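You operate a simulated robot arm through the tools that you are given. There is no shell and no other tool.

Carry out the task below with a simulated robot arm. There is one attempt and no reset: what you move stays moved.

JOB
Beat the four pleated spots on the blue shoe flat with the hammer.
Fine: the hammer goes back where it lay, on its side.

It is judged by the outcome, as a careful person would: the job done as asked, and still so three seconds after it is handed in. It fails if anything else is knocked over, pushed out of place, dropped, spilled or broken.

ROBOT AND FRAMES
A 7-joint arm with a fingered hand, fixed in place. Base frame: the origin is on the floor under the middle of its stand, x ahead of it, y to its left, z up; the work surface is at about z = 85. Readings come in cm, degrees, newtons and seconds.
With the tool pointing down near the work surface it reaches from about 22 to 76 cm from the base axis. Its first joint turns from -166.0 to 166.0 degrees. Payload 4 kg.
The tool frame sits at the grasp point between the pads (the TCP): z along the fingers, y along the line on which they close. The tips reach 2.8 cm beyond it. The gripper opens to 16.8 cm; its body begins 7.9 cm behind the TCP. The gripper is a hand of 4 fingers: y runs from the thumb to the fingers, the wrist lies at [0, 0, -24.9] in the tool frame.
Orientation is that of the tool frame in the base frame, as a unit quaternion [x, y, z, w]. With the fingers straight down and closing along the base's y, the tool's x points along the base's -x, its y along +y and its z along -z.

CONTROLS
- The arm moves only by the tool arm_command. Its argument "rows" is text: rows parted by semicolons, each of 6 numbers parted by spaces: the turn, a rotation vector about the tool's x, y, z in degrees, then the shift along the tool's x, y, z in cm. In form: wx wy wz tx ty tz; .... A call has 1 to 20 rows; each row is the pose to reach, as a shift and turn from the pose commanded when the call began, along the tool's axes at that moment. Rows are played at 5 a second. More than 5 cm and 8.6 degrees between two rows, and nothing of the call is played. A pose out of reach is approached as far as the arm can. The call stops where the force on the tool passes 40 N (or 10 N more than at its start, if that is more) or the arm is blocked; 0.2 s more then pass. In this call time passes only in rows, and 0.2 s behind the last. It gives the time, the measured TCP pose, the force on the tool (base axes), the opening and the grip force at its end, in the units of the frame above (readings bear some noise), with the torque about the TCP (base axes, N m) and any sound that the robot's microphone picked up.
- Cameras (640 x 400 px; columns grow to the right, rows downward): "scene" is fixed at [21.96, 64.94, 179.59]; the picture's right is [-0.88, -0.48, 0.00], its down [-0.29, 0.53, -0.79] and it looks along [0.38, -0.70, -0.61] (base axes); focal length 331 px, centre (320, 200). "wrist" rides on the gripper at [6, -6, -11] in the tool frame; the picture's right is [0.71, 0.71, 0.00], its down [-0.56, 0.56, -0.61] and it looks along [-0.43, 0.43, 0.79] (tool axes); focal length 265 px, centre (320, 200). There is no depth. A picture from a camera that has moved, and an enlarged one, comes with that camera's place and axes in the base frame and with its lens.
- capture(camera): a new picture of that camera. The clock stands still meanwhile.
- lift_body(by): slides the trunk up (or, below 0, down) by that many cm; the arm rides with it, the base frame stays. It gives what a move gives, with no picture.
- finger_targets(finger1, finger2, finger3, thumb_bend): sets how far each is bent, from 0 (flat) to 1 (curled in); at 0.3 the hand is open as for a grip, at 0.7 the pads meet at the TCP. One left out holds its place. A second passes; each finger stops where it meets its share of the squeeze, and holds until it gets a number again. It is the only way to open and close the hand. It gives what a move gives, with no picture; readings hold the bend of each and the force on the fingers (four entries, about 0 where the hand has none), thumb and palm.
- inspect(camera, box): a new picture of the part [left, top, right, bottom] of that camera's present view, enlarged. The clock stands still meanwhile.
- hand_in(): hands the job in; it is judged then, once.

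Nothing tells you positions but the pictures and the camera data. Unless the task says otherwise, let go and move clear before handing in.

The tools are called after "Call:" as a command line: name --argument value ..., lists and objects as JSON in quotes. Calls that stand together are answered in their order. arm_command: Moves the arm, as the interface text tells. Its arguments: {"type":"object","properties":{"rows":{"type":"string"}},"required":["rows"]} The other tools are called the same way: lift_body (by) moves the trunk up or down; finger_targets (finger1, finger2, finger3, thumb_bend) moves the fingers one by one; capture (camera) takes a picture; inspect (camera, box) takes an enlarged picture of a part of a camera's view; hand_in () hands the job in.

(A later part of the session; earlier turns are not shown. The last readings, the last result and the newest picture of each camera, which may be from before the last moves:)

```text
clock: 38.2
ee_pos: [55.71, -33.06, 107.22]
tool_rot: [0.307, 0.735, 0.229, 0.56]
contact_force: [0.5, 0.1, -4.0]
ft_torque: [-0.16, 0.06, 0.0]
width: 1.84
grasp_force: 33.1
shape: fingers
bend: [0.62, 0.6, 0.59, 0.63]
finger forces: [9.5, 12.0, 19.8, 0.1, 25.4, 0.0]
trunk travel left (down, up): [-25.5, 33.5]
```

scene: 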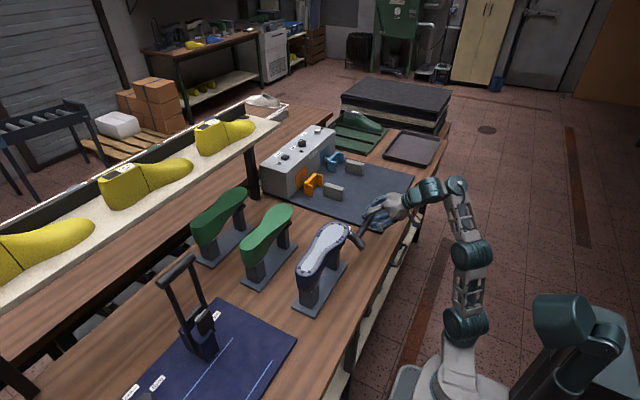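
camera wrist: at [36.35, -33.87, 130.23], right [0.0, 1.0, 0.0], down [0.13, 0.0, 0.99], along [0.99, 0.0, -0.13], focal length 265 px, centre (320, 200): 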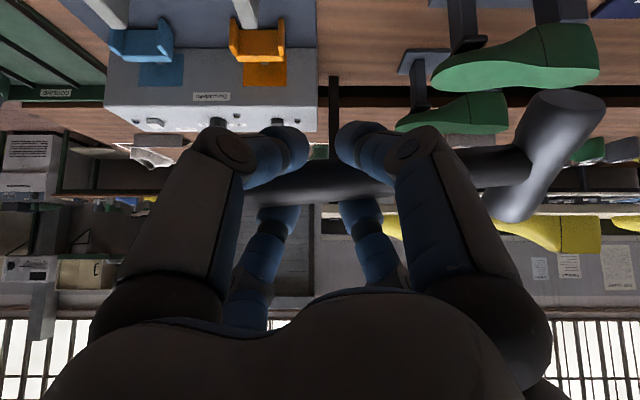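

Call:
arm_command --rows "-5.3 -5.3 0 -1.83 1.83 -0.02; -10.6 -10.6 0 -3.57 3.57 -0.47; -10.6 -10.6 0 -3.57 3.57 -0.47"

Call:
capture --camera "scene"

Call:
inspect --camera "scene" --box '[280, 140, 460, 300]'

Call:
capture --camera "wrist"

```text
clock: 39.0
ee_pos: [56.81, -33.19, 112.07]
tool_rot: [0.274, 0.656, 0.266, 0.651]
contact_force: [-0.3, 0.6, -3.2]
ft_torque: [-0.16, 0.07, -0.07]
width: 1.83
grasp_force: 34.1
shape: fingers
bend: [0.62, 0.6, 0.59, 0.63]
finger forces: [9.9, 12.1, 19.9, 0.0, 25.3, 0.0]
trunk travel left (down, up): [-25.5, 33.5]
```

```text
taken
```

scene: 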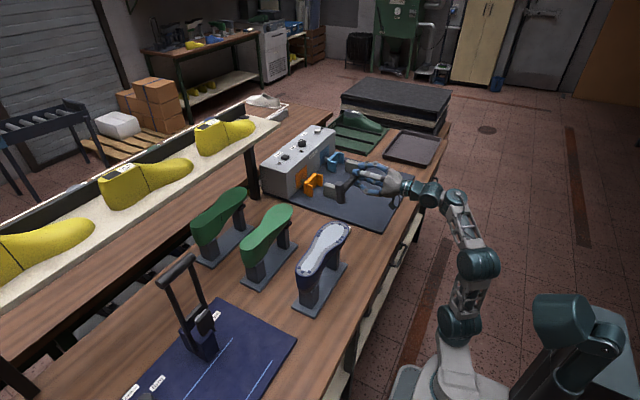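

```text
2.50 times, centred on (370, 220) of scene
camera zoom: at [21.96, 64.94, 179.59], right [-0.88, -0.48, 0.0], down [-0.29, 0.53, -0.79], along [0.38, -0.7, -0.61], focal length 827 px, centre (195, 150)
```

zoom: 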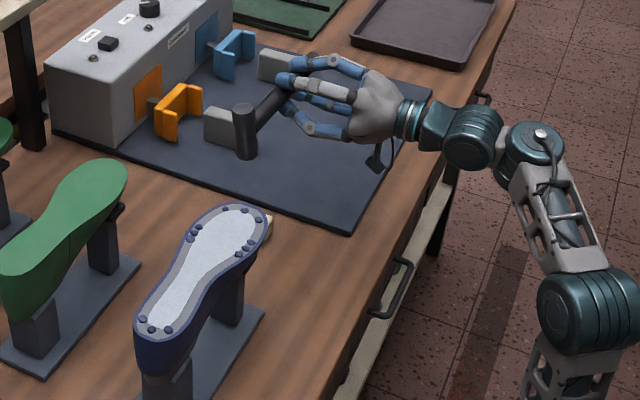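

```text
taken
camera wrist: at [45.79, -33.01, 103.63], right [0.01, 1.0, 0.0], down [-0.61, 0.0, 0.8], along [0.8, 0.0, 0.61], focal length 265 px, centre (320, 200)
```

wrist: 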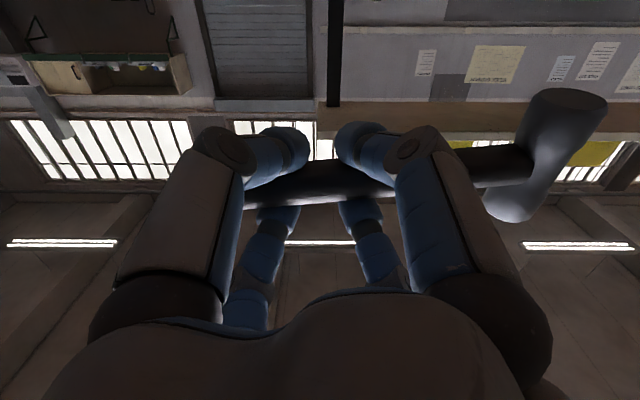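

The hammer is now upright in a level hand. I'll measure exactly how it sits in the grip.

Call:
inspect --camera "wrist" --box '[220, 70, 640, 260]'

Call:
inspect --camera "scene" --box '[330, 150, 410, 220]'

```text
1.52 times, centred on (430, 165) of wrist
camera zoom: at [45.79, -33.01, 103.63], right [0.01, 1.0, 0.0], down [-0.61, 0.0, 0.8], along [0.8, 0.0, 0.61], focal length 404 px, centre (152, 253)
```

zoom: 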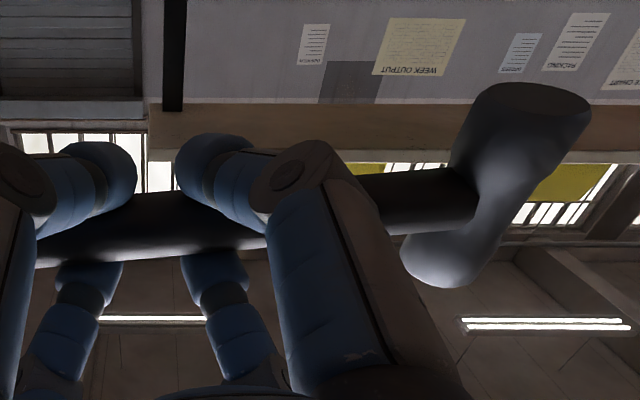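

```text
5.71 times, centred on (370, 185) of scene
camera zoom: at [21.96, 64.94, 179.59], right [-0.88, -0.48, 0.0], down [-0.29, 0.53, -0.79], along [0.38, -0.7, -0.61], focal length 1891 px, centre (34, 286)
```

zoom: 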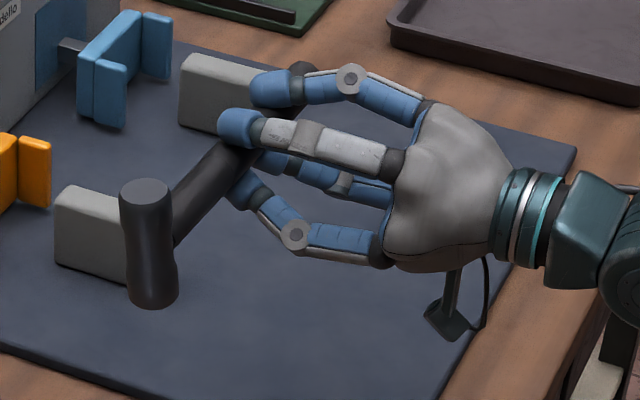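

The hammer sits well in the grip, drooping about 4° with a roll of about 2–3°. I'll correct the tool attitude a little, still clear of the shoe, and re-check.

Call:
arm_command --rows "-0.7 -0.7 2.2 -0.35 0.35 0; -1.4 -1.4 4.4 -0.7 0.7 0; -1.4 -1.4 4.4 -0.7 0.7 0"

Call:
inspect --camera "scene" --box '[330, 150, 410, 220]'

Call:
inspect --camera "wrist" --box '[220, 70, 640, 260]'

```text
clock: 39.8
ee_pos: [56.63, -33.04, 113.13]
tool_rot: [0.294, 0.634, 0.298, 0.65]
contact_force: [-0.2, 0.6, -3.9]
ft_torque: [-0.17, 0.08, 0.02]
width: 1.82
grasp_force: 33.6
shape: fingers
bend: [0.62, 0.6, 0.59, 0.63]
finger forces: [10.0, 12.1, 19.8, 0.0, 25.3, 0.0]
trunk travel left (down, up): [-25.5, 33.5]
```

```text
5.71 times, centred on (370, 185) of scene
camera zoom: at [21.96, 64.94, 179.59], right [-0.88, -0.48, 0.0], down [-0.29, 0.53, -0.79], along [0.38, -0.7, -0.61], focal length 1891 px, centre (34, 286)
```

zoom: 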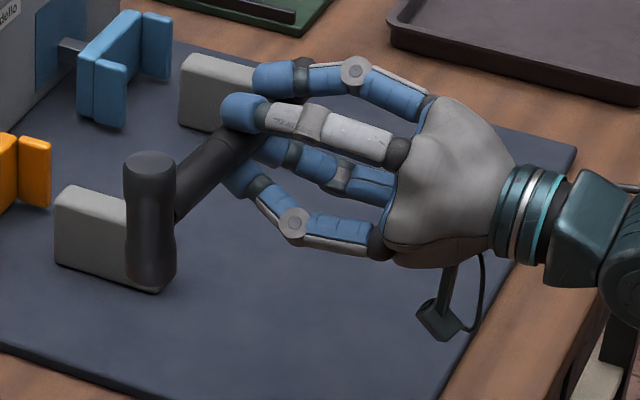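

```text
1.52 times, centred on (430, 165) of wrist
camera zoom: at [46.03, -32.18, 104.19], right [0.0, 1.0, 0.08], down [-0.63, -0.06, 0.77], along [0.77, -0.05, 0.63], focal length 404 px, centre (152, 253)
```

zoom: 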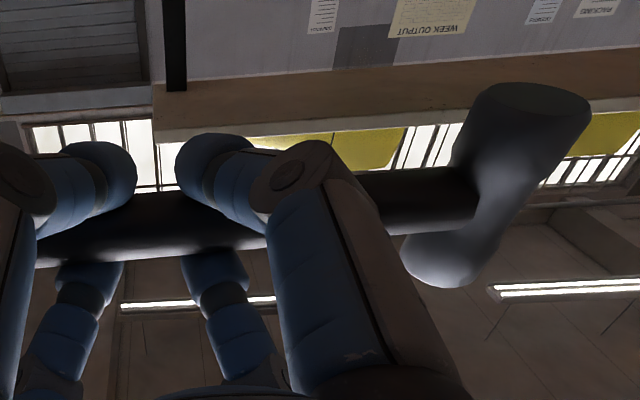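

Call:
inspect --camera "scene" --box '[342, 158, 378, 190]'

```text
12.50 times, centred on (360, 174) of scene
camera zoom: at [21.96, 64.94, 179.59], right [-0.88, -0.48, 0.0], down [-0.29, 0.53, -0.79], along [0.38, -0.7, -0.61], focal length 4136 px, centre (-180, 525)
```

zoom: 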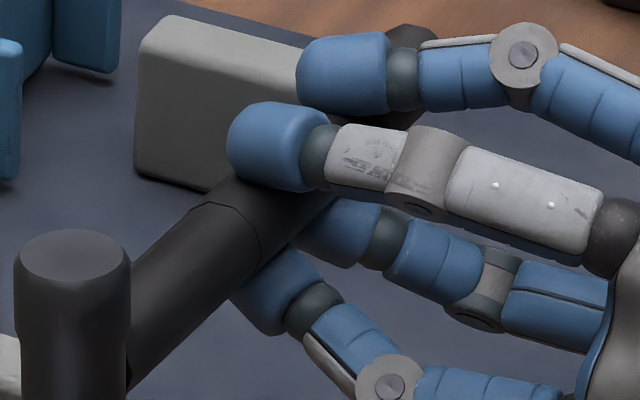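

Call:
inspect --camera "scene" --box '[342, 172, 370, 206]'

Call:
inspect --camera "wrist" --box '[440, 100, 640, 240]'

```text
11.76 times, centred on (356, 189) of scene
camera zoom: at [21.96, 64.94, 179.59], right [-0.88, -0.48, 0.0], down [-0.29, 0.53, -0.79], along [0.38, -0.7, -0.61], focal length 3893 px, centre (-104, 329)
```

zoom: 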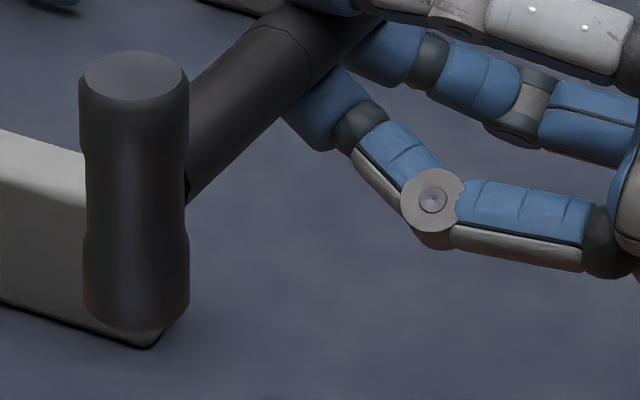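

```text
2.86 times, centred on (540, 170) of wrist
camera zoom: at [46.03, -32.18, 104.19], right [0.0, 1.0, 0.08], down [-0.63, -0.06, 0.77], along [0.77, -0.05, 0.63], focal length 758 px, centre (-309, 286)
```

zoom: 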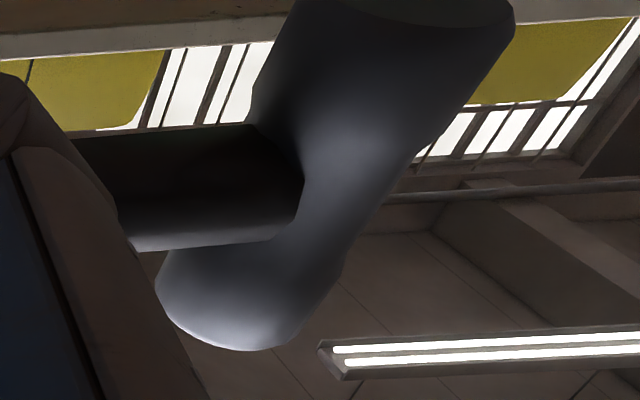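

The close-up shows the head slightly raised, with about 4° of roll left to take out. I'll trim that while moving the head to hover above the first toe pleat at about (54.1, −12.3).

Call:
arm_command --rows "-0.7 -0.7 -0.6 1.48 1.3 -1.5; -1.4 -1.4 -1.25 2.95 2.61 -3; -2.1 -2.1 -1.9 4.43 3.9 -4.5; -2.8 -2.8 -2.5 5.9 5.22 -6.03; -2.8 -2.8 -2.5 5.9 5.22 -6.03"

Call:
inspect --camera "scene" --box '[290, 170, 410, 260]'

Call:
inspect --camera "scene" --box '[320, 190, 370, 240]'

```text
clock: 41.0
ee_pos: [50.72, -24.91, 113.03]
tool_rot: [0.271, 0.617, 0.29, 0.68]
contact_force: [0.2, 0.1, -3.3]
ft_torque: [-0.14, 0.1, -0.05]
width: 1.81
grasp_force: 33.7
shape: fingers
bend: [0.62, 0.6, 0.59, 0.63]
finger forces: [10.1, 12.1, 19.9, 0.1, 25.3, 0.1]
trunk travel left (down, up): [-25.5, 33.5]
```

```text
4.44 times, centred on (350, 215) of scene
camera zoom: at [21.96, 64.94, 179.59], right [-0.88, -0.48, 0.0], down [-0.29, 0.53, -0.79], along [0.38, -0.7, -0.61], focal length 1471 px, centre (187, 133)
```

zoom: 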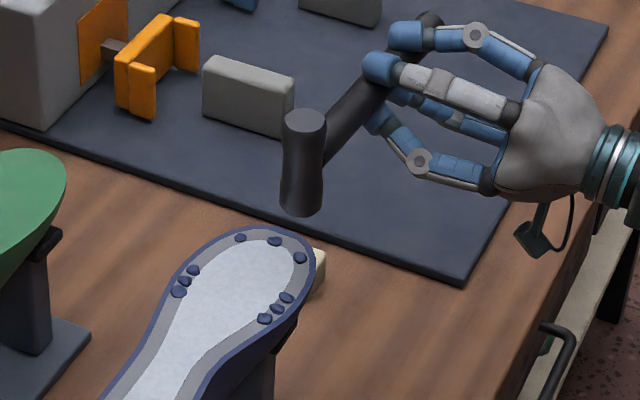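

```text
8.00 times, centred on (345, 215) of scene
camera zoom: at [21.96, 64.94, 179.59], right [-0.88, -0.48, 0.0], down [-0.29, 0.53, -0.79], along [0.38, -0.7, -0.61], focal length 2647 px, centre (120, 80)
```

zoom: 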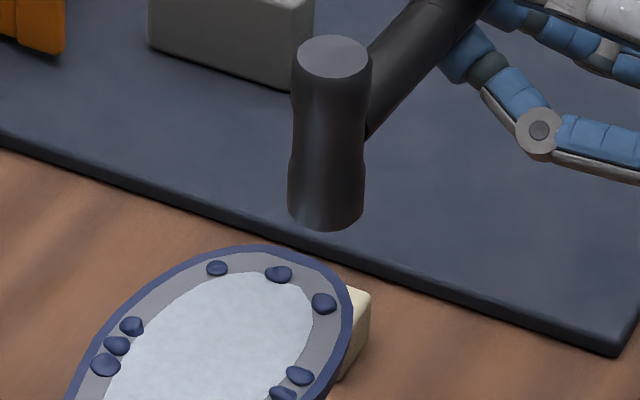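

The head hangs plumb right above toe pleat 1. I'll lower it slowly to find the contact height.

Call:
arm_command --rows "0 0 0 1.02 -1.09 -0.14; 0 0 0 2.05 -2.18 -0.28; 0 0 0 2.59 -2.76 -0.35"

Call:
inspect --camera "scene" --box '[320, 200, 370, 250]'

```text
clock: 41.8
ee_pos: [50.75, -25.14, 109.32]
tool_rot: [0.271, 0.617, 0.29, 0.68]
contact_force: [1.0, 0.3, -2.1]
ft_torque: [-0.16, 0.1, 0.04]
width: 1.81
grasp_force: 33.8
shape: fingers
bend: [0.62, 0.6, 0.59, 0.63]
finger forces: [10.1, 12.1, 20.0, 0.1, 25.4, 0.0]
trunk travel left (down, up): [-25.5, 33.5]
```

```text
8.00 times, centred on (345, 225) of scene
camera zoom: at [21.96, 64.94, 179.59], right [-0.88, -0.48, 0.0], down [-0.29, 0.53, -0.79], along [0.38, -0.7, -0.61], focal length 2647 px, centre (120, 0)
```

zoom: 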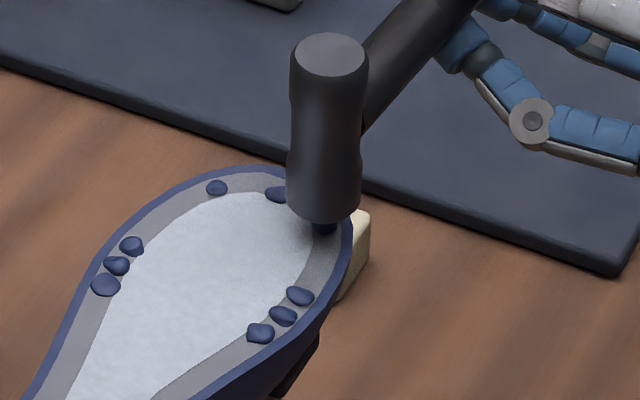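

Call:
arm_command --rows "0 0 0 0.14 -0.145 -0.018; 0 0 0 0.27 -0.29 -0.037; 0 0 0 0.34 -0.36 -0.046"

Call:
arm_command --rows "0 0 0 0.14 -0.145 -0.018; 0 0 0 0.2 -0.218 -0.027"

Call:
inspect --camera "scene" --box '[320, 200, 370, 250]'

```text
clock: 42.6
ee_pos: [50.77, -25.09, 108.72]
tool_rot: [0.27, 0.617, 0.29, 0.68]
contact_force: [-0.1, 0.3, -3.6]
ft_torque: [-0.14, 0.12, -0.02]
width: 1.83
grasp_force: 33.9
shape: fingers
bend: [0.62, 0.6, 0.59, 0.63]
finger forces: [10.0, 12.1, 19.9, 0.1, 25.5, 0.0]
trunk travel left (down, up): [-25.5, 33.5]
```

```text
clock: 43.2
ee_pos: [50.5, -25.05, 108.34]
tool_rot: [0.27, 0.617, 0.29, 0.68]
contact_force: [-0.2, -0.7, -2.7]
ft_torque: [-0.17, 0.09, 0.01]
width: 1.81
grasp_force: 33.9
shape: fingers
bend: [0.62, 0.6, 0.59, 0.63]
finger forces: [10.0, 12.1, 19.9, 0.1, 25.4, 0.0]
trunk travel left (down, up): [-25.5, 33.5]
```

```text
8.00 times, centred on (345, 225) of scene
camera zoom: at [21.96, 64.94, 179.59], right [-0.88, -0.48, 0.0], down [-0.29, 0.53, -0.79], along [0.38, -0.7, -0.61], focal length 2647 px, centre (120, 0)
```

zoom: 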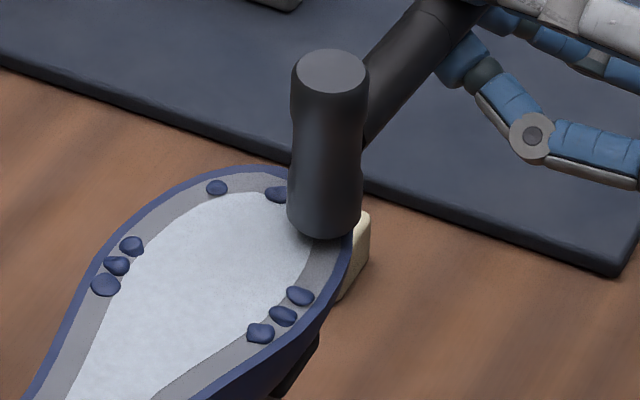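

Call:
arm_command --rows "0 0 0 0.1 -0.11 -0.014; 0 0 0 0.2 -0.218 -0.027"

Call:
arm_command --rows "0 0 0 0.1 -0.11 -0.014; 0 0 0 0.2 -0.218 -0.027"

```text
clock: 43.8
ee_pos: [50.75, -25.13, 108.16]
tool_rot: [0.27, 0.618, 0.289, 0.679]
contact_force: [-0.5, 0.0, -3.2]
ft_torque: [-0.15, 0.12, 0.04]
width: 1.81
grasp_force: 33.7
shape: fingers
bend: [0.62, 0.6, 0.59, 0.63]
finger forces: [10.1, 12.1, 20.0, 0.0, 25.5, 0.0]
trunk travel left (down, up): [-25.5, 33.5]
```

```text
clock: 44.4
ee_pos: [50.66, -24.91, 107.72]
tool_rot: [0.272, 0.617, 0.29, 0.679]
contact_force: [0.5, -0.2, -2.1]
ft_torque: [-0.15, 0.07, 0.0]
width: 1.78
grasp_force: 33.4
shape: fingers
bend: [0.62, 0.6, 0.59, 0.63]
finger forces: [10.2, 12.2, 20.1, 0.1, 25.5, 0.0]
trunk travel left (down, up): [-25.5, 33.5]
```

Call:
arm_command --rows "0 0 0 0.1 -0.11 -0.014; 0 0 0 0.2 -0.218 -0.027"

Call:
inspect --camera "scene" --box '[320, 200, 370, 250]'

```text
clock: 45.0
ee_pos: [50.72, -25.13, 107.55]
tool_rot: [0.27, 0.617, 0.291, 0.68]
contact_force: [0.1, 0.7, -1.7]
ft_torque: [-0.08, 0.08, -0.02]
width: 1.81
grasp_force: 33.4
shape: fingers
bend: [0.62, 0.6, 0.59, 0.63]
finger forces: [9.4, 12.7, 19.7, 0.0, 25.9, 0.0]
trunk travel left (down, up): [-25.5, 33.5]
```

```text
8.00 times, centred on (345, 225) of scene
camera zoom: at [21.96, 64.94, 179.59], right [-0.88, -0.48, 0.0], down [-0.29, 0.53, -0.79], along [0.38, -0.7, -0.61], focal length 2647 px, centre (120, 0)
```

zoom: 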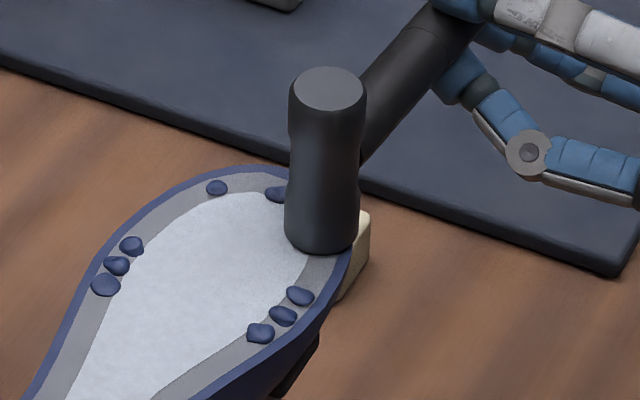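

Contact is at TCP z ≈ 107.6. I'll try a first, moderate blow on this pleat: raise, swing down, lift again.

Call:
arm_command --rows "0 0 0 -1.36 1.45 0.18; 0 0 0 -2.39 2.54 0.32; 0 0 0 -2.39 2.54 0.32; 0 0 0 0.27 -0.29 -0.037; 0 0 0 -1.36 1.45 0.18; 0 0 0 -2.73 2.9 0.37"

Call:
inspect --camera "scene" --box '[320, 200, 370, 250]'

```text
clock: 46.4
ee_pos: [50.71, -25.07, 111.4]
tool_rot: [0.27, 0.618, 0.29, 0.679]
contact_force: [-0.5, 0.9, -3.2]
ft_torque: [-0.17, 0.11, -0.02]
width: 1.79
grasp_force: 34.2
shape: fingers
bend: [0.62, 0.6, 0.59, 0.63]
finger forces: [10.4, 12.5, 20.3, 0.0, 25.8, 0.0]
trunk travel left (down, up): [-25.5, 33.5]
```

```text
8.00 times, centred on (345, 225) of scene
camera zoom: at [21.96, 64.94, 179.59], right [-0.88, -0.48, 0.0], down [-0.29, 0.53, -0.79], along [0.38, -0.7, -0.61], focal length 2647 px, centre (120, 0)
```

zoom: 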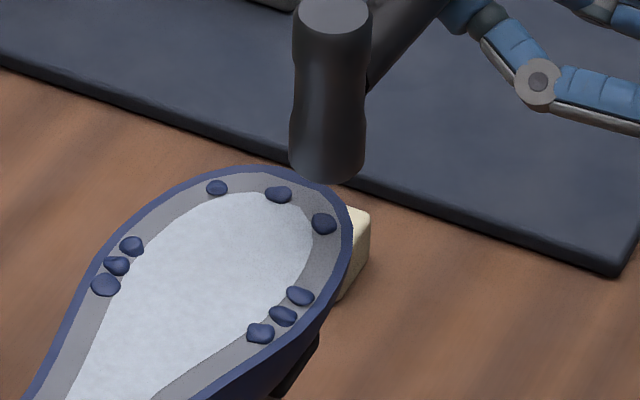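

No mark yet, so that blow was too soft. I'll take a longer run-up at full speed.

Call:
arm_command --rows "0 0 0 -1.7 1.816 0.23; 0 0 0 -3.41 3.632 0.459; 0 0 0 -3.41 3.632 0.459; 0 0 0 -0.068 0.073 0.009; 0 0 0 3.274 -3.487 -0.441; 0 0 0 1.364 -1.453 -0.184; 0 0 0 0 0 0"

Call:
inspect --camera "scene" --box '[320, 200, 370, 250]'

```text
clock: 48.0
ee_pos: [50.7, -25.23, 111.11]
tool_rot: [0.27, 0.617, 0.29, 0.68]
contact_force: [-0.5, -0.6, -3.6]
ft_torque: [-0.16, 0.1, 0.03]
width: 1.71
grasp_force: 37.2
shape: fingers
bend: [0.63, 0.59, 0.59, 0.63]
finger forces: [12.0, 14.0, 21.6, 0.1, 26.9, 0.0]
trunk travel left (down, up): [-25.5, 33.5]
```

```text
8.00 times, centred on (345, 225) of scene
camera zoom: at [21.96, 64.94, 179.59], right [-0.88, -0.48, 0.0], down [-0.29, 0.53, -0.79], along [0.38, -0.7, -0.61], focal length 2647 px, centre (120, 0)
```

zoom: 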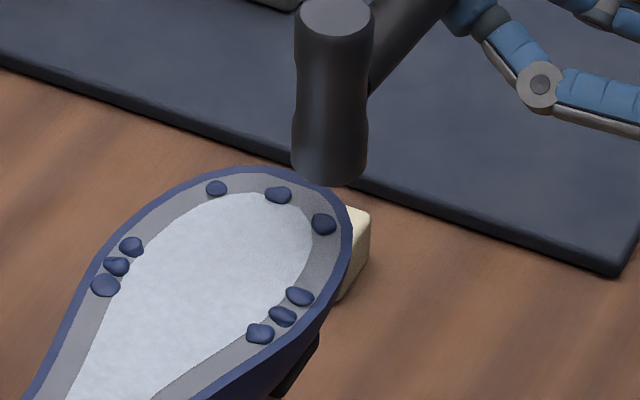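

That blow touched only lightly. I'll drive through harder, with a target further below the surface; the force stop protects the shoe.

Call:
arm_command --rows "0 0 0 -1.7 1.816 0.23; 0 0 0 -3.41 3.632 0.459; 0 0 0 -3.41 3.632 0.459; 0 0 0 -0.95 1.017 0.129; 0 0 0 2.39 -2.54 -0.32; 0 0 0 4.09 -4.36 -0.55; 0 0 0 1.364 -1.453 -0.184; 0 0 0 0 0 0"

Call:
inspect --camera "scene" --box '[310, 190, 370, 250]'

```text
clock: 49.8
ee_pos: [50.39, -25.14, 111.46]
tool_rot: [0.272, 0.617, 0.29, 0.679]
contact_force: [-0.3, 0.5, -3.4]
ft_torque: [-0.18, 0.09, -0.04]
width: 1.47
grasp_force: 42.7
shape: fingers
bend: [0.64, 0.58, 0.59, 0.64]
finger forces: [14.5, 16.7, 23.7, 0.0, 29.3, 0.0]
trunk travel left (down, up): [-25.5, 33.5]
```

```text
6.67 times, centred on (340, 220) of scene
camera zoom: at [21.96, 64.94, 179.59], right [-0.88, -0.48, 0.0], down [-0.29, 0.53, -0.79], along [0.38, -0.7, -0.61], focal length 2206 px, centre (187, 67)
```

zoom: 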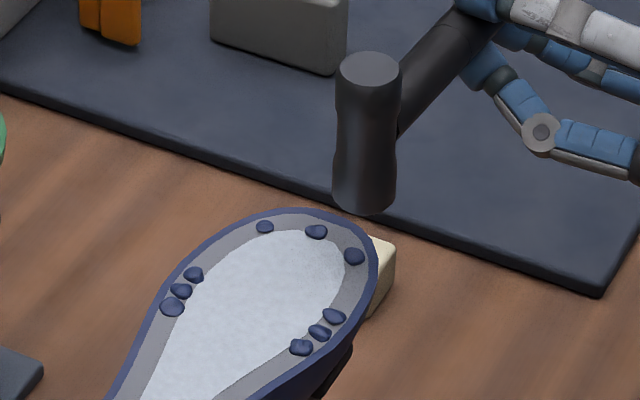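

Call:
inspect --camera "wrist" --box '[220, 70, 640, 260]'

Call:
inspect --camera "scene" --box '[340, 180, 390, 230]'

```text
1.52 times, centred on (430, 165) of wrist
camera zoom: at [40.35, -24.68, 101.9], right [0.01, 1.0, 0.03], down [-0.68, -0.02, 0.73], along [0.73, -0.03, 0.68], focal length 404 px, centre (152, 253)
```

zoom: 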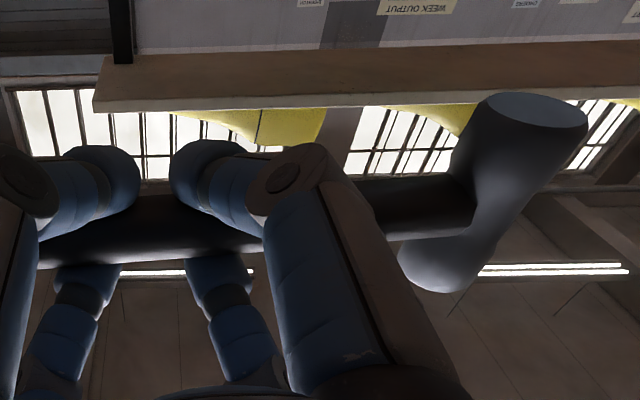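

```text
8.00 times, centred on (365, 205) of scene
camera zoom: at [21.96, 64.94, 179.59], right [-0.88, -0.48, 0.0], down [-0.29, 0.53, -0.79], along [0.38, -0.7, -0.61], focal length 2647 px, centre (-40, 160)
```

zoom: 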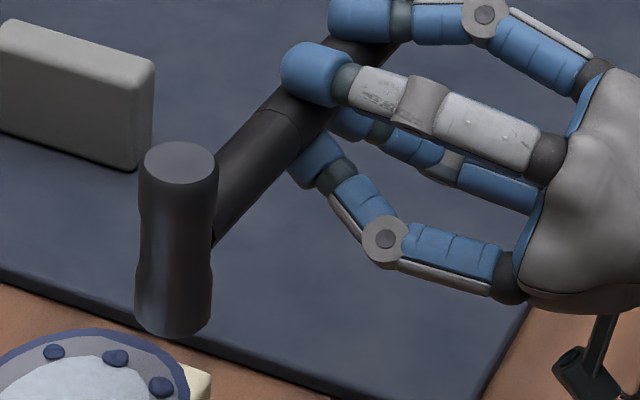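

The grip held, with only about a 1° shift. That blow was on an outlying toe pleat, so I'll try the middle of the toe spot next.

Call:
arm_command --rows "0 0 0 -1.9 1.461 1.58; 0 0 0 -3.8 2.922 3.159; 0 0 0 -3.8 2.922 3.159; 0 0 0 -1.345 0.307 2.829; 0 0 0 1.997 -3.252 2.379; 0 0 0 3.702 -5.068 2.149; 0 0 0 0.974 -2.163 2.516; 0 0 0 -0.39 -0.71 2.7"

Call:
inspect --camera "scene" --box '[310, 190, 370, 250]'

```text
clock: 51.6
ee_pos: [53.81, -25.65, 111.63]
tool_rot: [0.271, 0.617, 0.289, 0.68]
contact_force: [0.1, 0.2, -3.7]
ft_torque: [-0.17, 0.11, -0.01]
width: 1.44
grasp_force: 39.9
shape: fingers
bend: [0.64, 0.58, 0.59, 0.64]
finger forces: [13.0, 15.4, 22.8, 0.0, 28.5, 0.0]
trunk travel left (down, up): [-25.5, 33.5]
```

```text
6.67 times, centred on (340, 220) of scene
camera zoom: at [21.96, 64.94, 179.59], right [-0.88, -0.48, 0.0], down [-0.29, 0.53, -0.79], along [0.38, -0.7, -0.61], focal length 2206 px, centre (187, 67)
```

zoom: 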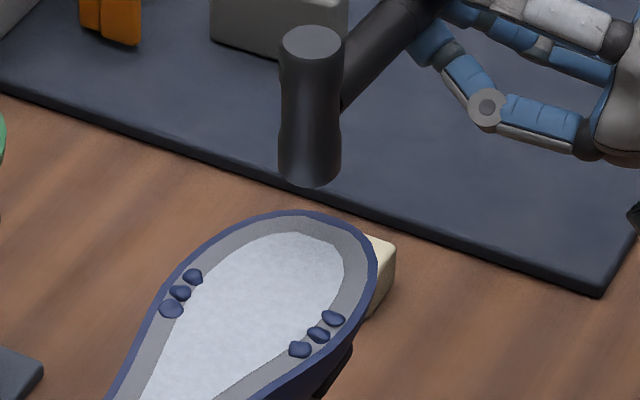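

The centred blow worked: all three toe pleats are flat. Next I'll hover over the medial (hammer-side) spot and check alignment before striking.

Call:
arm_command --rows "0 0 0 1.14 1.18 -0.88; 0 0 0 2.29 2.37 -1.76; 0 0 0 3.43 3.55 -2.63; 0 0 0 4.57 4.73 -3.51; 0 0 0 4.57 4.73 -3.51"

Call:
inspect --camera "scene" --box '[310, 200, 370, 260]'

Call:
capture --camera "scene"

```text
clock: 52.8
ee_pos: [49.87, -19.09, 111.69]
tool_rot: [0.272, 0.616, 0.29, 0.68]
contact_force: [-0.1, 0.3, -3.5]
ft_torque: [-0.18, 0.11, -0.02]
width: 1.42
grasp_force: 40.1
shape: fingers
bend: [0.64, 0.58, 0.59, 0.64]
finger forces: [12.9, 15.3, 22.6, 0.1, 28.3, 0.0]
trunk travel left (down, up): [-25.5, 33.5]
```

```text
6.67 times, centred on (340, 230) of scene
camera zoom: at [21.96, 64.94, 179.59], right [-0.88, -0.48, 0.0], down [-0.29, 0.53, -0.79], along [0.38, -0.7, -0.61], focal length 2206 px, centre (187, 0)
```

zoom: 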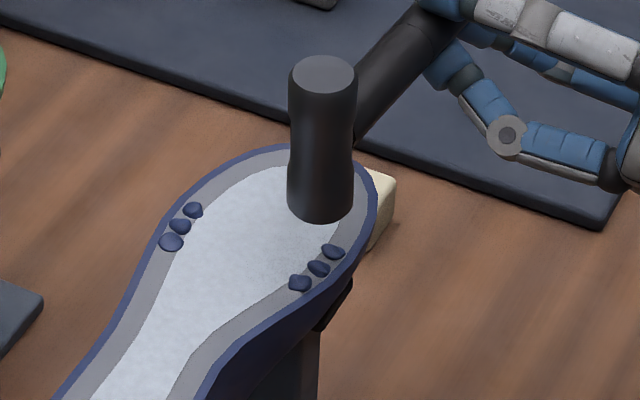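

```text
taken
```

scene: 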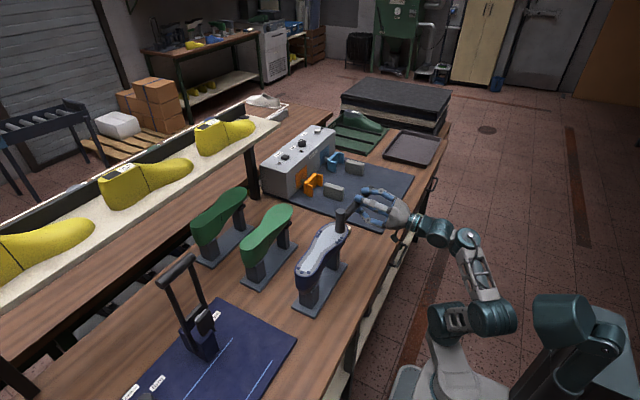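

The head lines up with the medial trio. I'll strike the same way.

Call:
arm_command --rows "0 0 0 -1.705 1.816 0.23; 0 0 0 -3.41 3.632 0.459; 0 0 0 -3.41 3.632 0.459; 0 0 0 -0.955 1.017 0.129; 0 0 0 2.387 -2.542 -0.321; 0 0 0 4.024 -4.286 -0.542; 0 0 0 1.364 -1.453 -0.184; 0 0 0 0 0 0"

Call:
inspect --camera "scene" --box '[310, 200, 370, 260]'

```text
clock: 54.6
ee_pos: [49.74, -19.43, 111.51]
tool_rot: [0.271, 0.617, 0.29, 0.679]
contact_force: [0.0, -0.1, -4.0]
ft_torque: [-0.16, 0.12, -0.01]
width: 1.36
grasp_force: 39.6
shape: fingers
bend: [0.64, 0.58, 0.59, 0.64]
finger forces: [13.0, 15.4, 22.5, 0.0, 28.0, 0.1]
trunk travel left (down, up): [-25.5, 33.5]
```

```text
6.67 times, centred on (340, 230) of scene
camera zoom: at [21.96, 64.94, 179.59], right [-0.88, -0.48, 0.0], down [-0.29, 0.53, -0.79], along [0.38, -0.7, -0.61], focal length 2206 px, centre (187, 0)
```

zoom: 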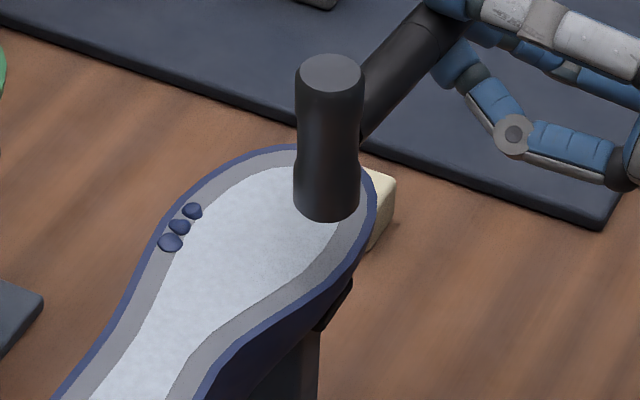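

The medial spot is flat. For the outer (lateral) spot my lower finger would come too close to the toe, so I'll raise the trunk a bit and swing the handle about 20° around the head.

Call:
lift_body --by 8

```text
clock: 55.8
ee_pos: [49.68, -19.44, 119.44]
tool_rot: [0.27, 0.617, 0.29, 0.68]
contact_force: [-0.2, 0.9, -3.0]
ft_torque: [-0.18, 0.07, 0.02]
width: 1.36
grasp_force: 39.0
shape: fingers
bend: [0.64, 0.58, 0.59, 0.64]
finger forces: [13.0, 15.3, 22.3, 0.0, 27.9, 0.0]
trunk travel left (down, up): [-33.5, 25.5]
```

Call:
arm_command --rows "-2.73 2.91 0.37 1.08 -1.06 2.28; -5.46 5.81 0.74 2.17 -2.12 4.56; -8.18 8.72 1.1 3.25 -3.19 6.83; -10.91 11.62 1.47 4.34 -4.25 9.11; -13.64 14.53 1.84 5.42 -5.31 11.39; -13.64 14.53 1.84 5.42 -5.31 11.39"

Call:
inspect --camera "scene" --box '[280, 170, 400, 260]'

Call:
inspect --camera "scene" --box '[300, 195, 360, 255]'

```text
clock: 57.2
ee_pos: [61.76, -19.5, 112.87]
tool_rot: [0.16, 0.655, 0.404, 0.619]
contact_force: [0.0, -0.2, -3.2]
ft_torque: [-0.17, 0.04, 0.0]
width: 1.37
grasp_force: 38.8
shape: fingers
bend: [0.64, 0.58, 0.59, 0.64]
finger forces: [12.8, 14.8, 22.0, 0.1, 27.4, 0.1]
trunk travel left (down, up): [-33.5, 25.5]
```

```text
4.44 times, centred on (340, 215) of scene
camera zoom: at [21.96, 64.94, 179.59], right [-0.88, -0.48, 0.0], down [-0.29, 0.53, -0.79], along [0.38, -0.7, -0.61], focal length 1471 px, centre (231, 133)
```

zoom: 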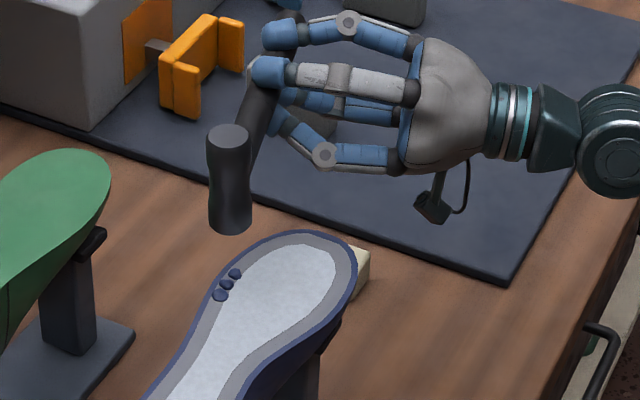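

```text
6.67 times, centred on (330, 225) of scene
camera zoom: at [21.96, 64.94, 179.59], right [-0.88, -0.48, 0.0], down [-0.29, 0.53, -0.79], along [0.38, -0.7, -0.61], focal length 2206 px, centre (253, 33)
```

zoom: 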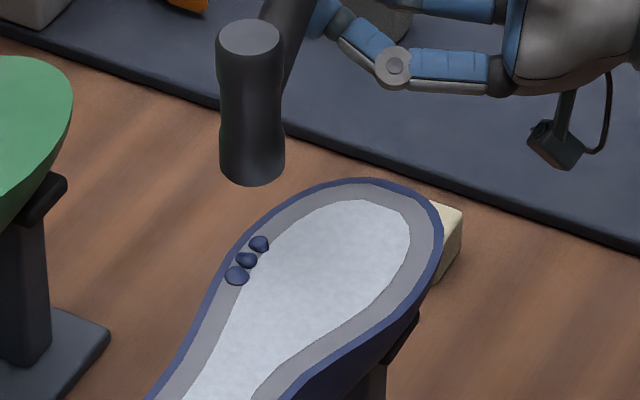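

Hovering near the lateral spot. I'll shift about 0.6 cm toward +y and lower to check alignment closely.

Call:
arm_command --rows "0 0 0 1.24 -0.9 -0.04; 0 0 0 2.47 -1.81 -0.07; 0 0 0 2.47 -1.81 -0.07"

Call:
inspect --camera "scene" --box '[300, 195, 360, 255]'

```text
clock: 58.0
ee_pos: [61.79, -18.89, 110.02]
tool_rot: [0.159, 0.655, 0.404, 0.618]
contact_force: [-0.2, 0.0, -2.7]
ft_torque: [-0.19, 0.01, -0.03]
width: 1.37
grasp_force: 38.3
shape: fingers
bend: [0.64, 0.58, 0.59, 0.64]
finger forces: [12.7, 14.8, 22.0, 0.1, 27.3, 0.1]
trunk travel left (down, up): [-33.5, 25.5]
```

```text
6.67 times, centred on (330, 225) of scene
camera zoom: at [21.96, 64.94, 179.59], right [-0.88, -0.48, 0.0], down [-0.29, 0.53, -0.79], along [0.38, -0.7, -0.61], focal length 2206 px, centre (253, 33)
```

zoom: 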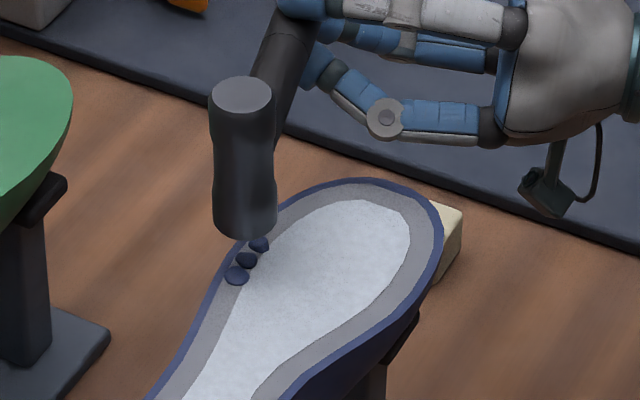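

Aligned on the lateral trio. Striking.

Call:
arm_command --rows "0 0 0 -1.705 1.818 0.228; 0 0 0 -3.41 3.635 0.455; 0 0 0 -3.41 3.635 0.455; 0 0 0 -1.841 1.963 0.246; 0 0 0 1.5 -1.6 -0.2; 0 0 0 2.864 -3.053 -0.382; 0 0 0 0.273 -0.291 -0.036; 0 0 0 -1.091 1.163 0.146"

Call:
inspect --camera "scene" --box '[300, 195, 360, 255]'

```text
clock: 59.8
ee_pos: [61.74, -18.69, 111.69]
tool_rot: [0.16, 0.655, 0.405, 0.618]
contact_force: [-0.1, 0.8, -2.6]
ft_torque: [-0.19, 0.07, -0.01]
width: 1.35
grasp_force: 38.1
shape: fingers
bend: [0.64, 0.58, 0.58, 0.64]
finger forces: [12.0, 14.7, 21.7, 0.0, 27.7, 0.0]
trunk travel left (down, up): [-33.5, 25.5]
```

```text
6.67 times, centred on (330, 225) of scene
camera zoom: at [21.96, 64.94, 179.59], right [-0.88, -0.48, 0.0], down [-0.29, 0.53, -0.79], along [0.38, -0.7, -0.61], focal length 2206 px, centre (253, 33)
```

zoom: 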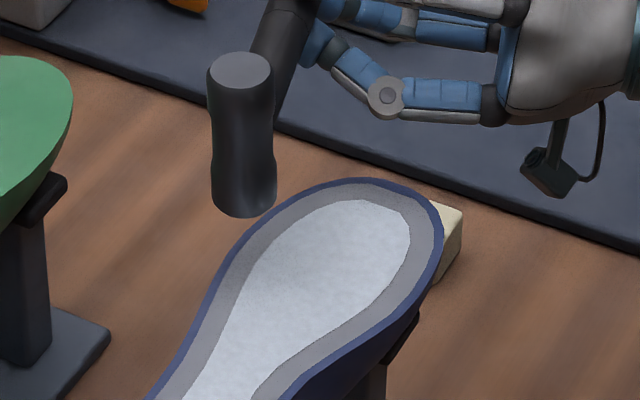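

Three spots are flat; only the heel remains. I'll rise well clear and swing the hand toward the heel from the bench-edge side, halfway first.

Call:
arm_command --rows "0 0 0 -2.046 2.181 0.273; 0 0 0 -4.297 4.58 0.573; 5.541 -5.907 -0.739 -1.932 6.919 -0.427; 11.08 -11.81 -1.48 0.433 9.258 -1.427; 16.62 -17.72 -2.22 2.798 11.597 -2.427; 22.16 -23.63 -2.96 5.163 13.936 -3.427; 22.16 -23.63 -2.96 5.163 13.936 -3.427"

Call:
capture --camera "scene"

```text
clock: 61.4
ee_pos: [53.23, -7.38, 117.85]
tool_rot: [0.337, 0.584, 0.213, 0.708]
contact_force: [-0.4, 0.6, -4.2]
ft_torque: [-0.12, 0.15, -0.06]
width: 1.35
grasp_force: 35.4
shape: fingers
bend: [0.64, 0.58, 0.58, 0.64]
finger forces: [11.4, 13.8, 20.7, 0.0, 26.1, 0.0]
trunk travel left (down, up): [-33.5, 25.5]
```

```text
taken
```

scene: 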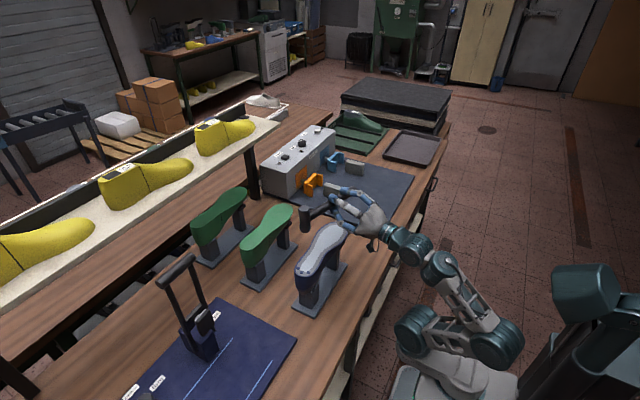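

Call:
arm_command --rows "5.541 -5.907 -0.739 1.481 1.721 -2.63; 11.08 -11.81 -1.48 2.962 3.442 -5.26"

```text
clock: 62.0
ee_pos: [49.37, -2.66, 117.74]
tool_rot: [0.421, 0.527, 0.104, 0.731]
contact_force: [0.4, 0.4, -3.8]
ft_torque: [-0.1, 0.14, 0.0]
width: 1.36
grasp_force: 36.1
shape: fingers
bend: [0.64, 0.58, 0.58, 0.64]
finger forces: [11.8, 13.9, 20.4, 0.1, 25.9, 0.0]
trunk travel left (down, up): [-33.5, 25.5]
```

Call:
arm_command --rows "5.55 -5.89 -0.73 0.8 1.15 -3.18; 11.1 -11.78 -1.46 1.6 2.3 -6.35; 11.1 -11.78 -1.46 1.6 2.3 -6.35"

Call:
capture --camera "scene"

Call:
inspect --camera "scene" --box '[270, 200, 370, 290]'

```text
clock: 62.8
ee_pos: [44.98, 3.96, 117.92]
tool_rot: [0.488, 0.465, 0.009, 0.739]
contact_force: [0.7, 0.4, -3.6]
ft_torque: [-0.06, 0.17, 0.0]
width: 1.38
grasp_force: 36.9
shape: fingers
bend: [0.64, 0.58, 0.58, 0.64]
finger forces: [12.0, 14.3, 20.6, 0.0, 26.3, 0.0]
trunk travel left (down, up): [-33.5, 25.5]
```

```text
taken
```

scene: 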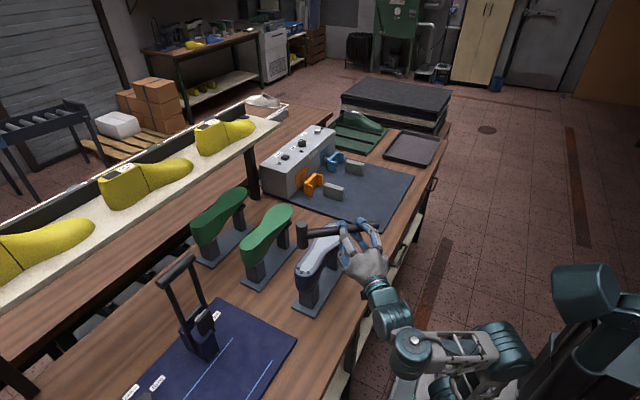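

```text
4.44 times, centred on (320, 245) of scene
camera zoom: at [21.96, 64.94, 179.59], right [-0.88, -0.48, 0.0], down [-0.29, 0.53, -0.79], along [0.38, -0.7, -0.61], focal length 1471 px, centre (320, 0)
```

zoom: 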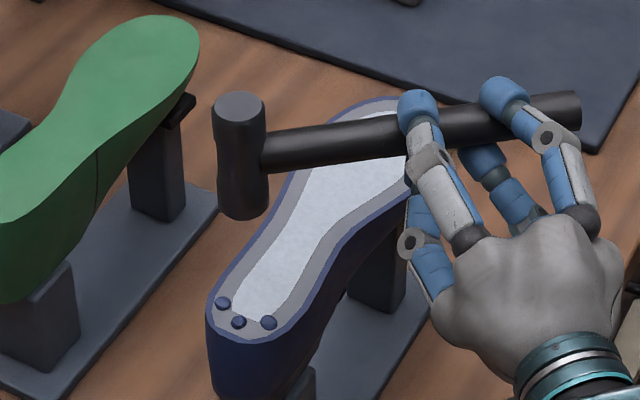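

The head is over the heel area and hanging plumb. I'll lower it to check alignment with the heel trio.

Call:
arm_command --rows "0 0 0 1.36 -1.46 -0.18; 0 0 0 2.71 -2.92 -0.36; 0 0 0 4.07 -4.38 -0.55; 0 0 0 4.07 -4.38 -0.55"

Call:
inspect --camera "scene" --box '[270, 220, 350, 290]'

```text
clock: 63.8
ee_pos: [45.15, 3.72, 111.76]
tool_rot: [0.486, 0.466, 0.009, 0.739]
contact_force: [-0.2, 0.0, -3.6]
ft_torque: [-0.07, 0.21, 0.01]
width: 1.38
grasp_force: 36.9
shape: fingers
bend: [0.64, 0.58, 0.58, 0.64]
finger forces: [11.9, 14.3, 20.9, 0.0, 26.4, 0.0]
trunk travel left (down, up): [-33.5, 25.5]
```

```text
5.71 times, centred on (310, 255) of scene
camera zoom: at [21.96, 64.94, 179.59], right [-0.88, -0.48, 0.0], down [-0.29, 0.53, -0.79], along [0.38, -0.7, -0.61], focal length 1891 px, centre (377, -114)
```

zoom: 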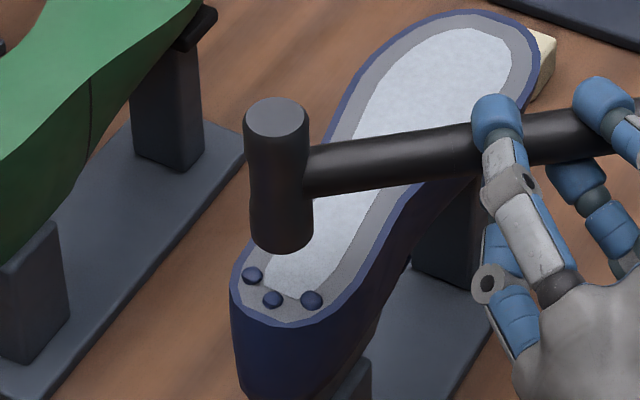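

Call:
arm_command --rows "0 0 0 0.82 -0.57 -0.3; 0 0 0 1.64 -1.15 -0.61; 0 0 0 1.64 -1.15 -0.61"

Call:
inspect --camera "scene" --box '[280, 230, 340, 290]'

```text
clock: 64.6
ee_pos: [45.22, 4.42, 109.86]
tool_rot: [0.487, 0.466, 0.008, 0.739]
contact_force: [0.3, -0.1, -2.5]
ft_torque: [-0.03, 0.18, 0.0]
width: 1.34
grasp_force: 36.5
shape: fingers
bend: [0.64, 0.58, 0.58, 0.64]
finger forces: [12.1, 14.2, 20.8, 0.0, 26.3, 0.0]
trunk travel left (down, up): [-33.5, 25.5]
```

```text
6.67 times, centred on (310, 260) of scene
camera zoom: at [21.96, 64.94, 179.59], right [-0.88, -0.48, 0.0], down [-0.29, 0.53, -0.79], along [0.38, -0.7, -0.61], focal length 2206 px, centre (387, -200)
```

zoom: 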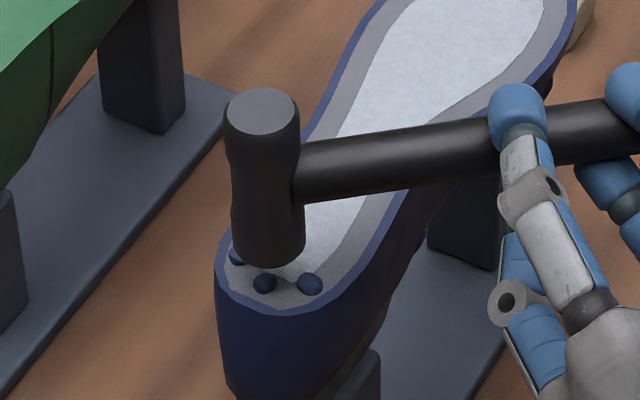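

Aligned on the heel trio. Striking.

Call:
arm_command --rows "0 0 0 -1.695 1.825 0.228; 0 0 0 -3.39 3.65 0.455; 0 0 0 -3.39 3.65 0.455; 0 0 0 -2.17 2.336 0.291; 0 0 0 1.153 -1.241 -0.155; 0 0 0 2.441 -2.628 -0.328; 0 0 0 -0.136 0.146 0.018; 0 0 0 -1.492 1.606 0.2"

Call:
inspect --camera "scene" --box '[270, 220, 350, 290]'

```text
clock: 66.4
ee_pos: [45.43, 4.23, 111.99]
tool_rot: [0.488, 0.465, 0.008, 0.739]
contact_force: [0.6, 0.0, -3.0]
ft_torque: [-0.05, 0.19, 0.02]
width: 1.26
grasp_force: 39.2
shape: fingers
bend: [0.64, 0.58, 0.58, 0.64]
finger forces: [12.3, 15.3, 22.3, 0.1, 28.6, 0.1]
trunk travel left (down, up): [-33.5, 25.5]
```

```text
5.71 times, centred on (310, 255) of scene
camera zoom: at [21.96, 64.94, 179.59], right [-0.88, -0.48, 0.0], down [-0.29, 0.53, -0.79], along [0.38, -0.7, -0.61], focal length 1891 px, centre (377, -114)
```

zoom: 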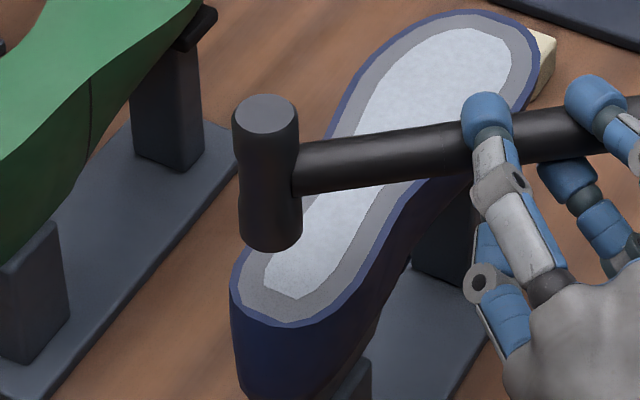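

The heel is flat too. Now I'll swing the hammer back over to the free bench beyond the toe, staying high, in two parts.

Call:
arm_command --rows "0 0 0 -2.034 2.19 0.273; 0 0 0 -4.068 4.38 0.546; -3.437 3.701 0.461 -5.544 2.633 3.518; -6.874 7.402 0.922 -7.02 0.886 6.49; -10.31 11.1 1.383 -8.496 -0.861 9.462; -13.75 14.8 1.844 -9.972 -2.608 12.434; -17.19 18.51 2.305 -11.448 -4.355 15.406; -17.19 18.51 2.305 -11.448 -4.355 15.406"

Call:
capture --camera "scene"

```text
clock: 68.2
ee_pos: [47.57, -14.14, 117.93]
tool_rot: [0.373, 0.562, 0.171, 0.718]
contact_force: [1.3, -0.9, -4.0]
ft_torque: [-0.12, 0.14, 0.0]
width: 1.27
grasp_force: 37.7
shape: fingers
bend: [0.64, 0.58, 0.58, 0.64]
finger forces: [12.0, 14.7, 21.6, 0.1, 27.6, 0.0]
trunk travel left (down, up): [-33.5, 25.5]
```

```text
taken
```

scene: 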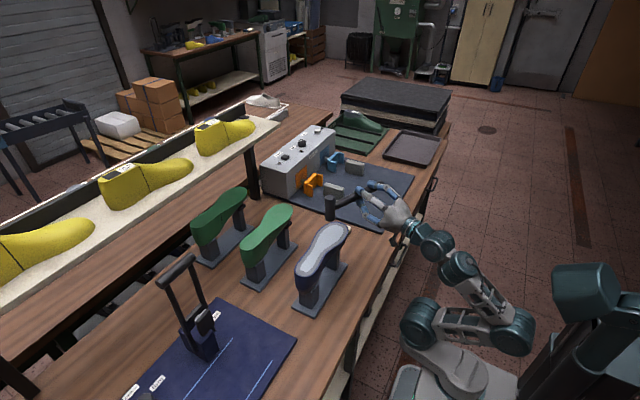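

Call:
arm_command --rows "-3.443 3.691 0.456 -2.331 -2.386 1.707; -6.886 7.382 0.912 -4.662 -4.772 3.414; -10.33 11.07 1.368 -6.993 -7.158 5.121; -13.77 14.76 1.824 -9.324 -9.544 6.828; -17.21 18.46 2.28 -11.655 -11.93 8.535; -17.21 18.46 2.28 -11.655 -11.93 8.535"

Call:
inspect --camera "scene" --box '[320, 120, 420, 220]'

Call:
inspect --camera "scene" --box '[285, 215, 360, 300]'

Call:
inspect --camera "wrist" --box '[220, 70, 640, 260]'

```text
clock: 69.6
ee_pos: [49.84, -32.82, 117.86]
tool_rot: [0.242, 0.63, 0.324, 0.663]
contact_force: [0.2, -0.5, -2.7]
ft_torque: [-0.21, 0.1, 0.02]
width: 1.28
grasp_force: 36.6
shape: fingers
bend: [0.64, 0.58, 0.58, 0.64]
finger forces: [11.6, 13.7, 20.8, 0.0, 26.4, 0.0]
trunk travel left (down, up): [-33.5, 25.5]
```

```text
4.00 times, centred on (370, 170) of scene
camera zoom: at [21.96, 64.94, 179.59], right [-0.88, -0.48, 0.0], down [-0.29, 0.53, -0.79], along [0.38, -0.7, -0.61], focal length 1324 px, centre (120, 320)
```

zoom: 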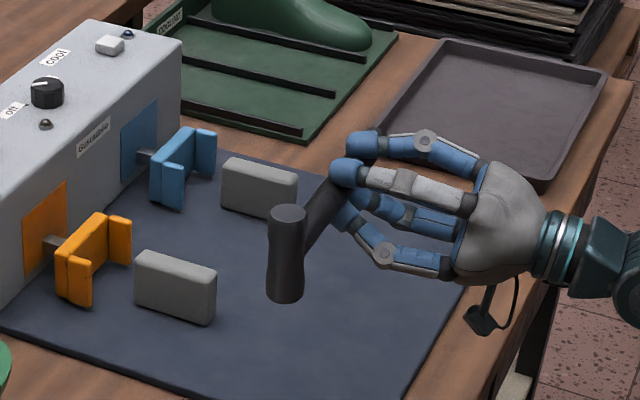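

```text
4.71 times, centred on (322, 258) of scene
camera zoom: at [21.96, 64.94, 179.59], right [-0.88, -0.48, 0.0], down [-0.29, 0.53, -0.79], along [0.38, -0.7, -0.61], focal length 1557 px, centre (308, -71)
```

zoom: 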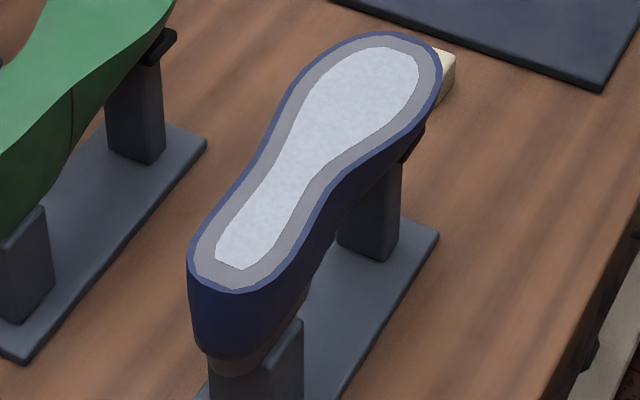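

```text
1.52 times, centred on (430, 165) of wrist
camera zoom: at [39.78, -33.4, 108.34], right [-0.09, 1.0, 0.03], down [-0.68, -0.09, 0.73], along [0.73, 0.04, 0.68], focal length 404 px, centre (152, 253)
```

zoom: 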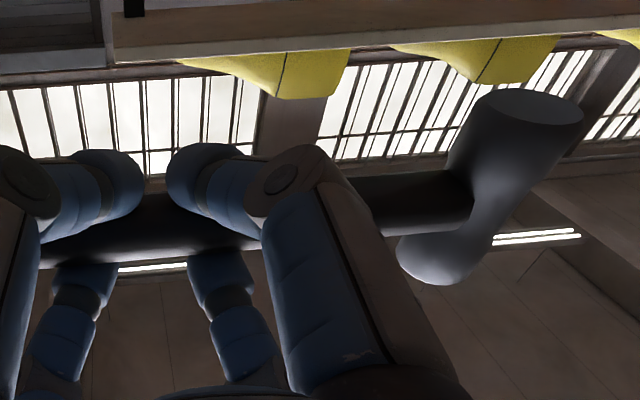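

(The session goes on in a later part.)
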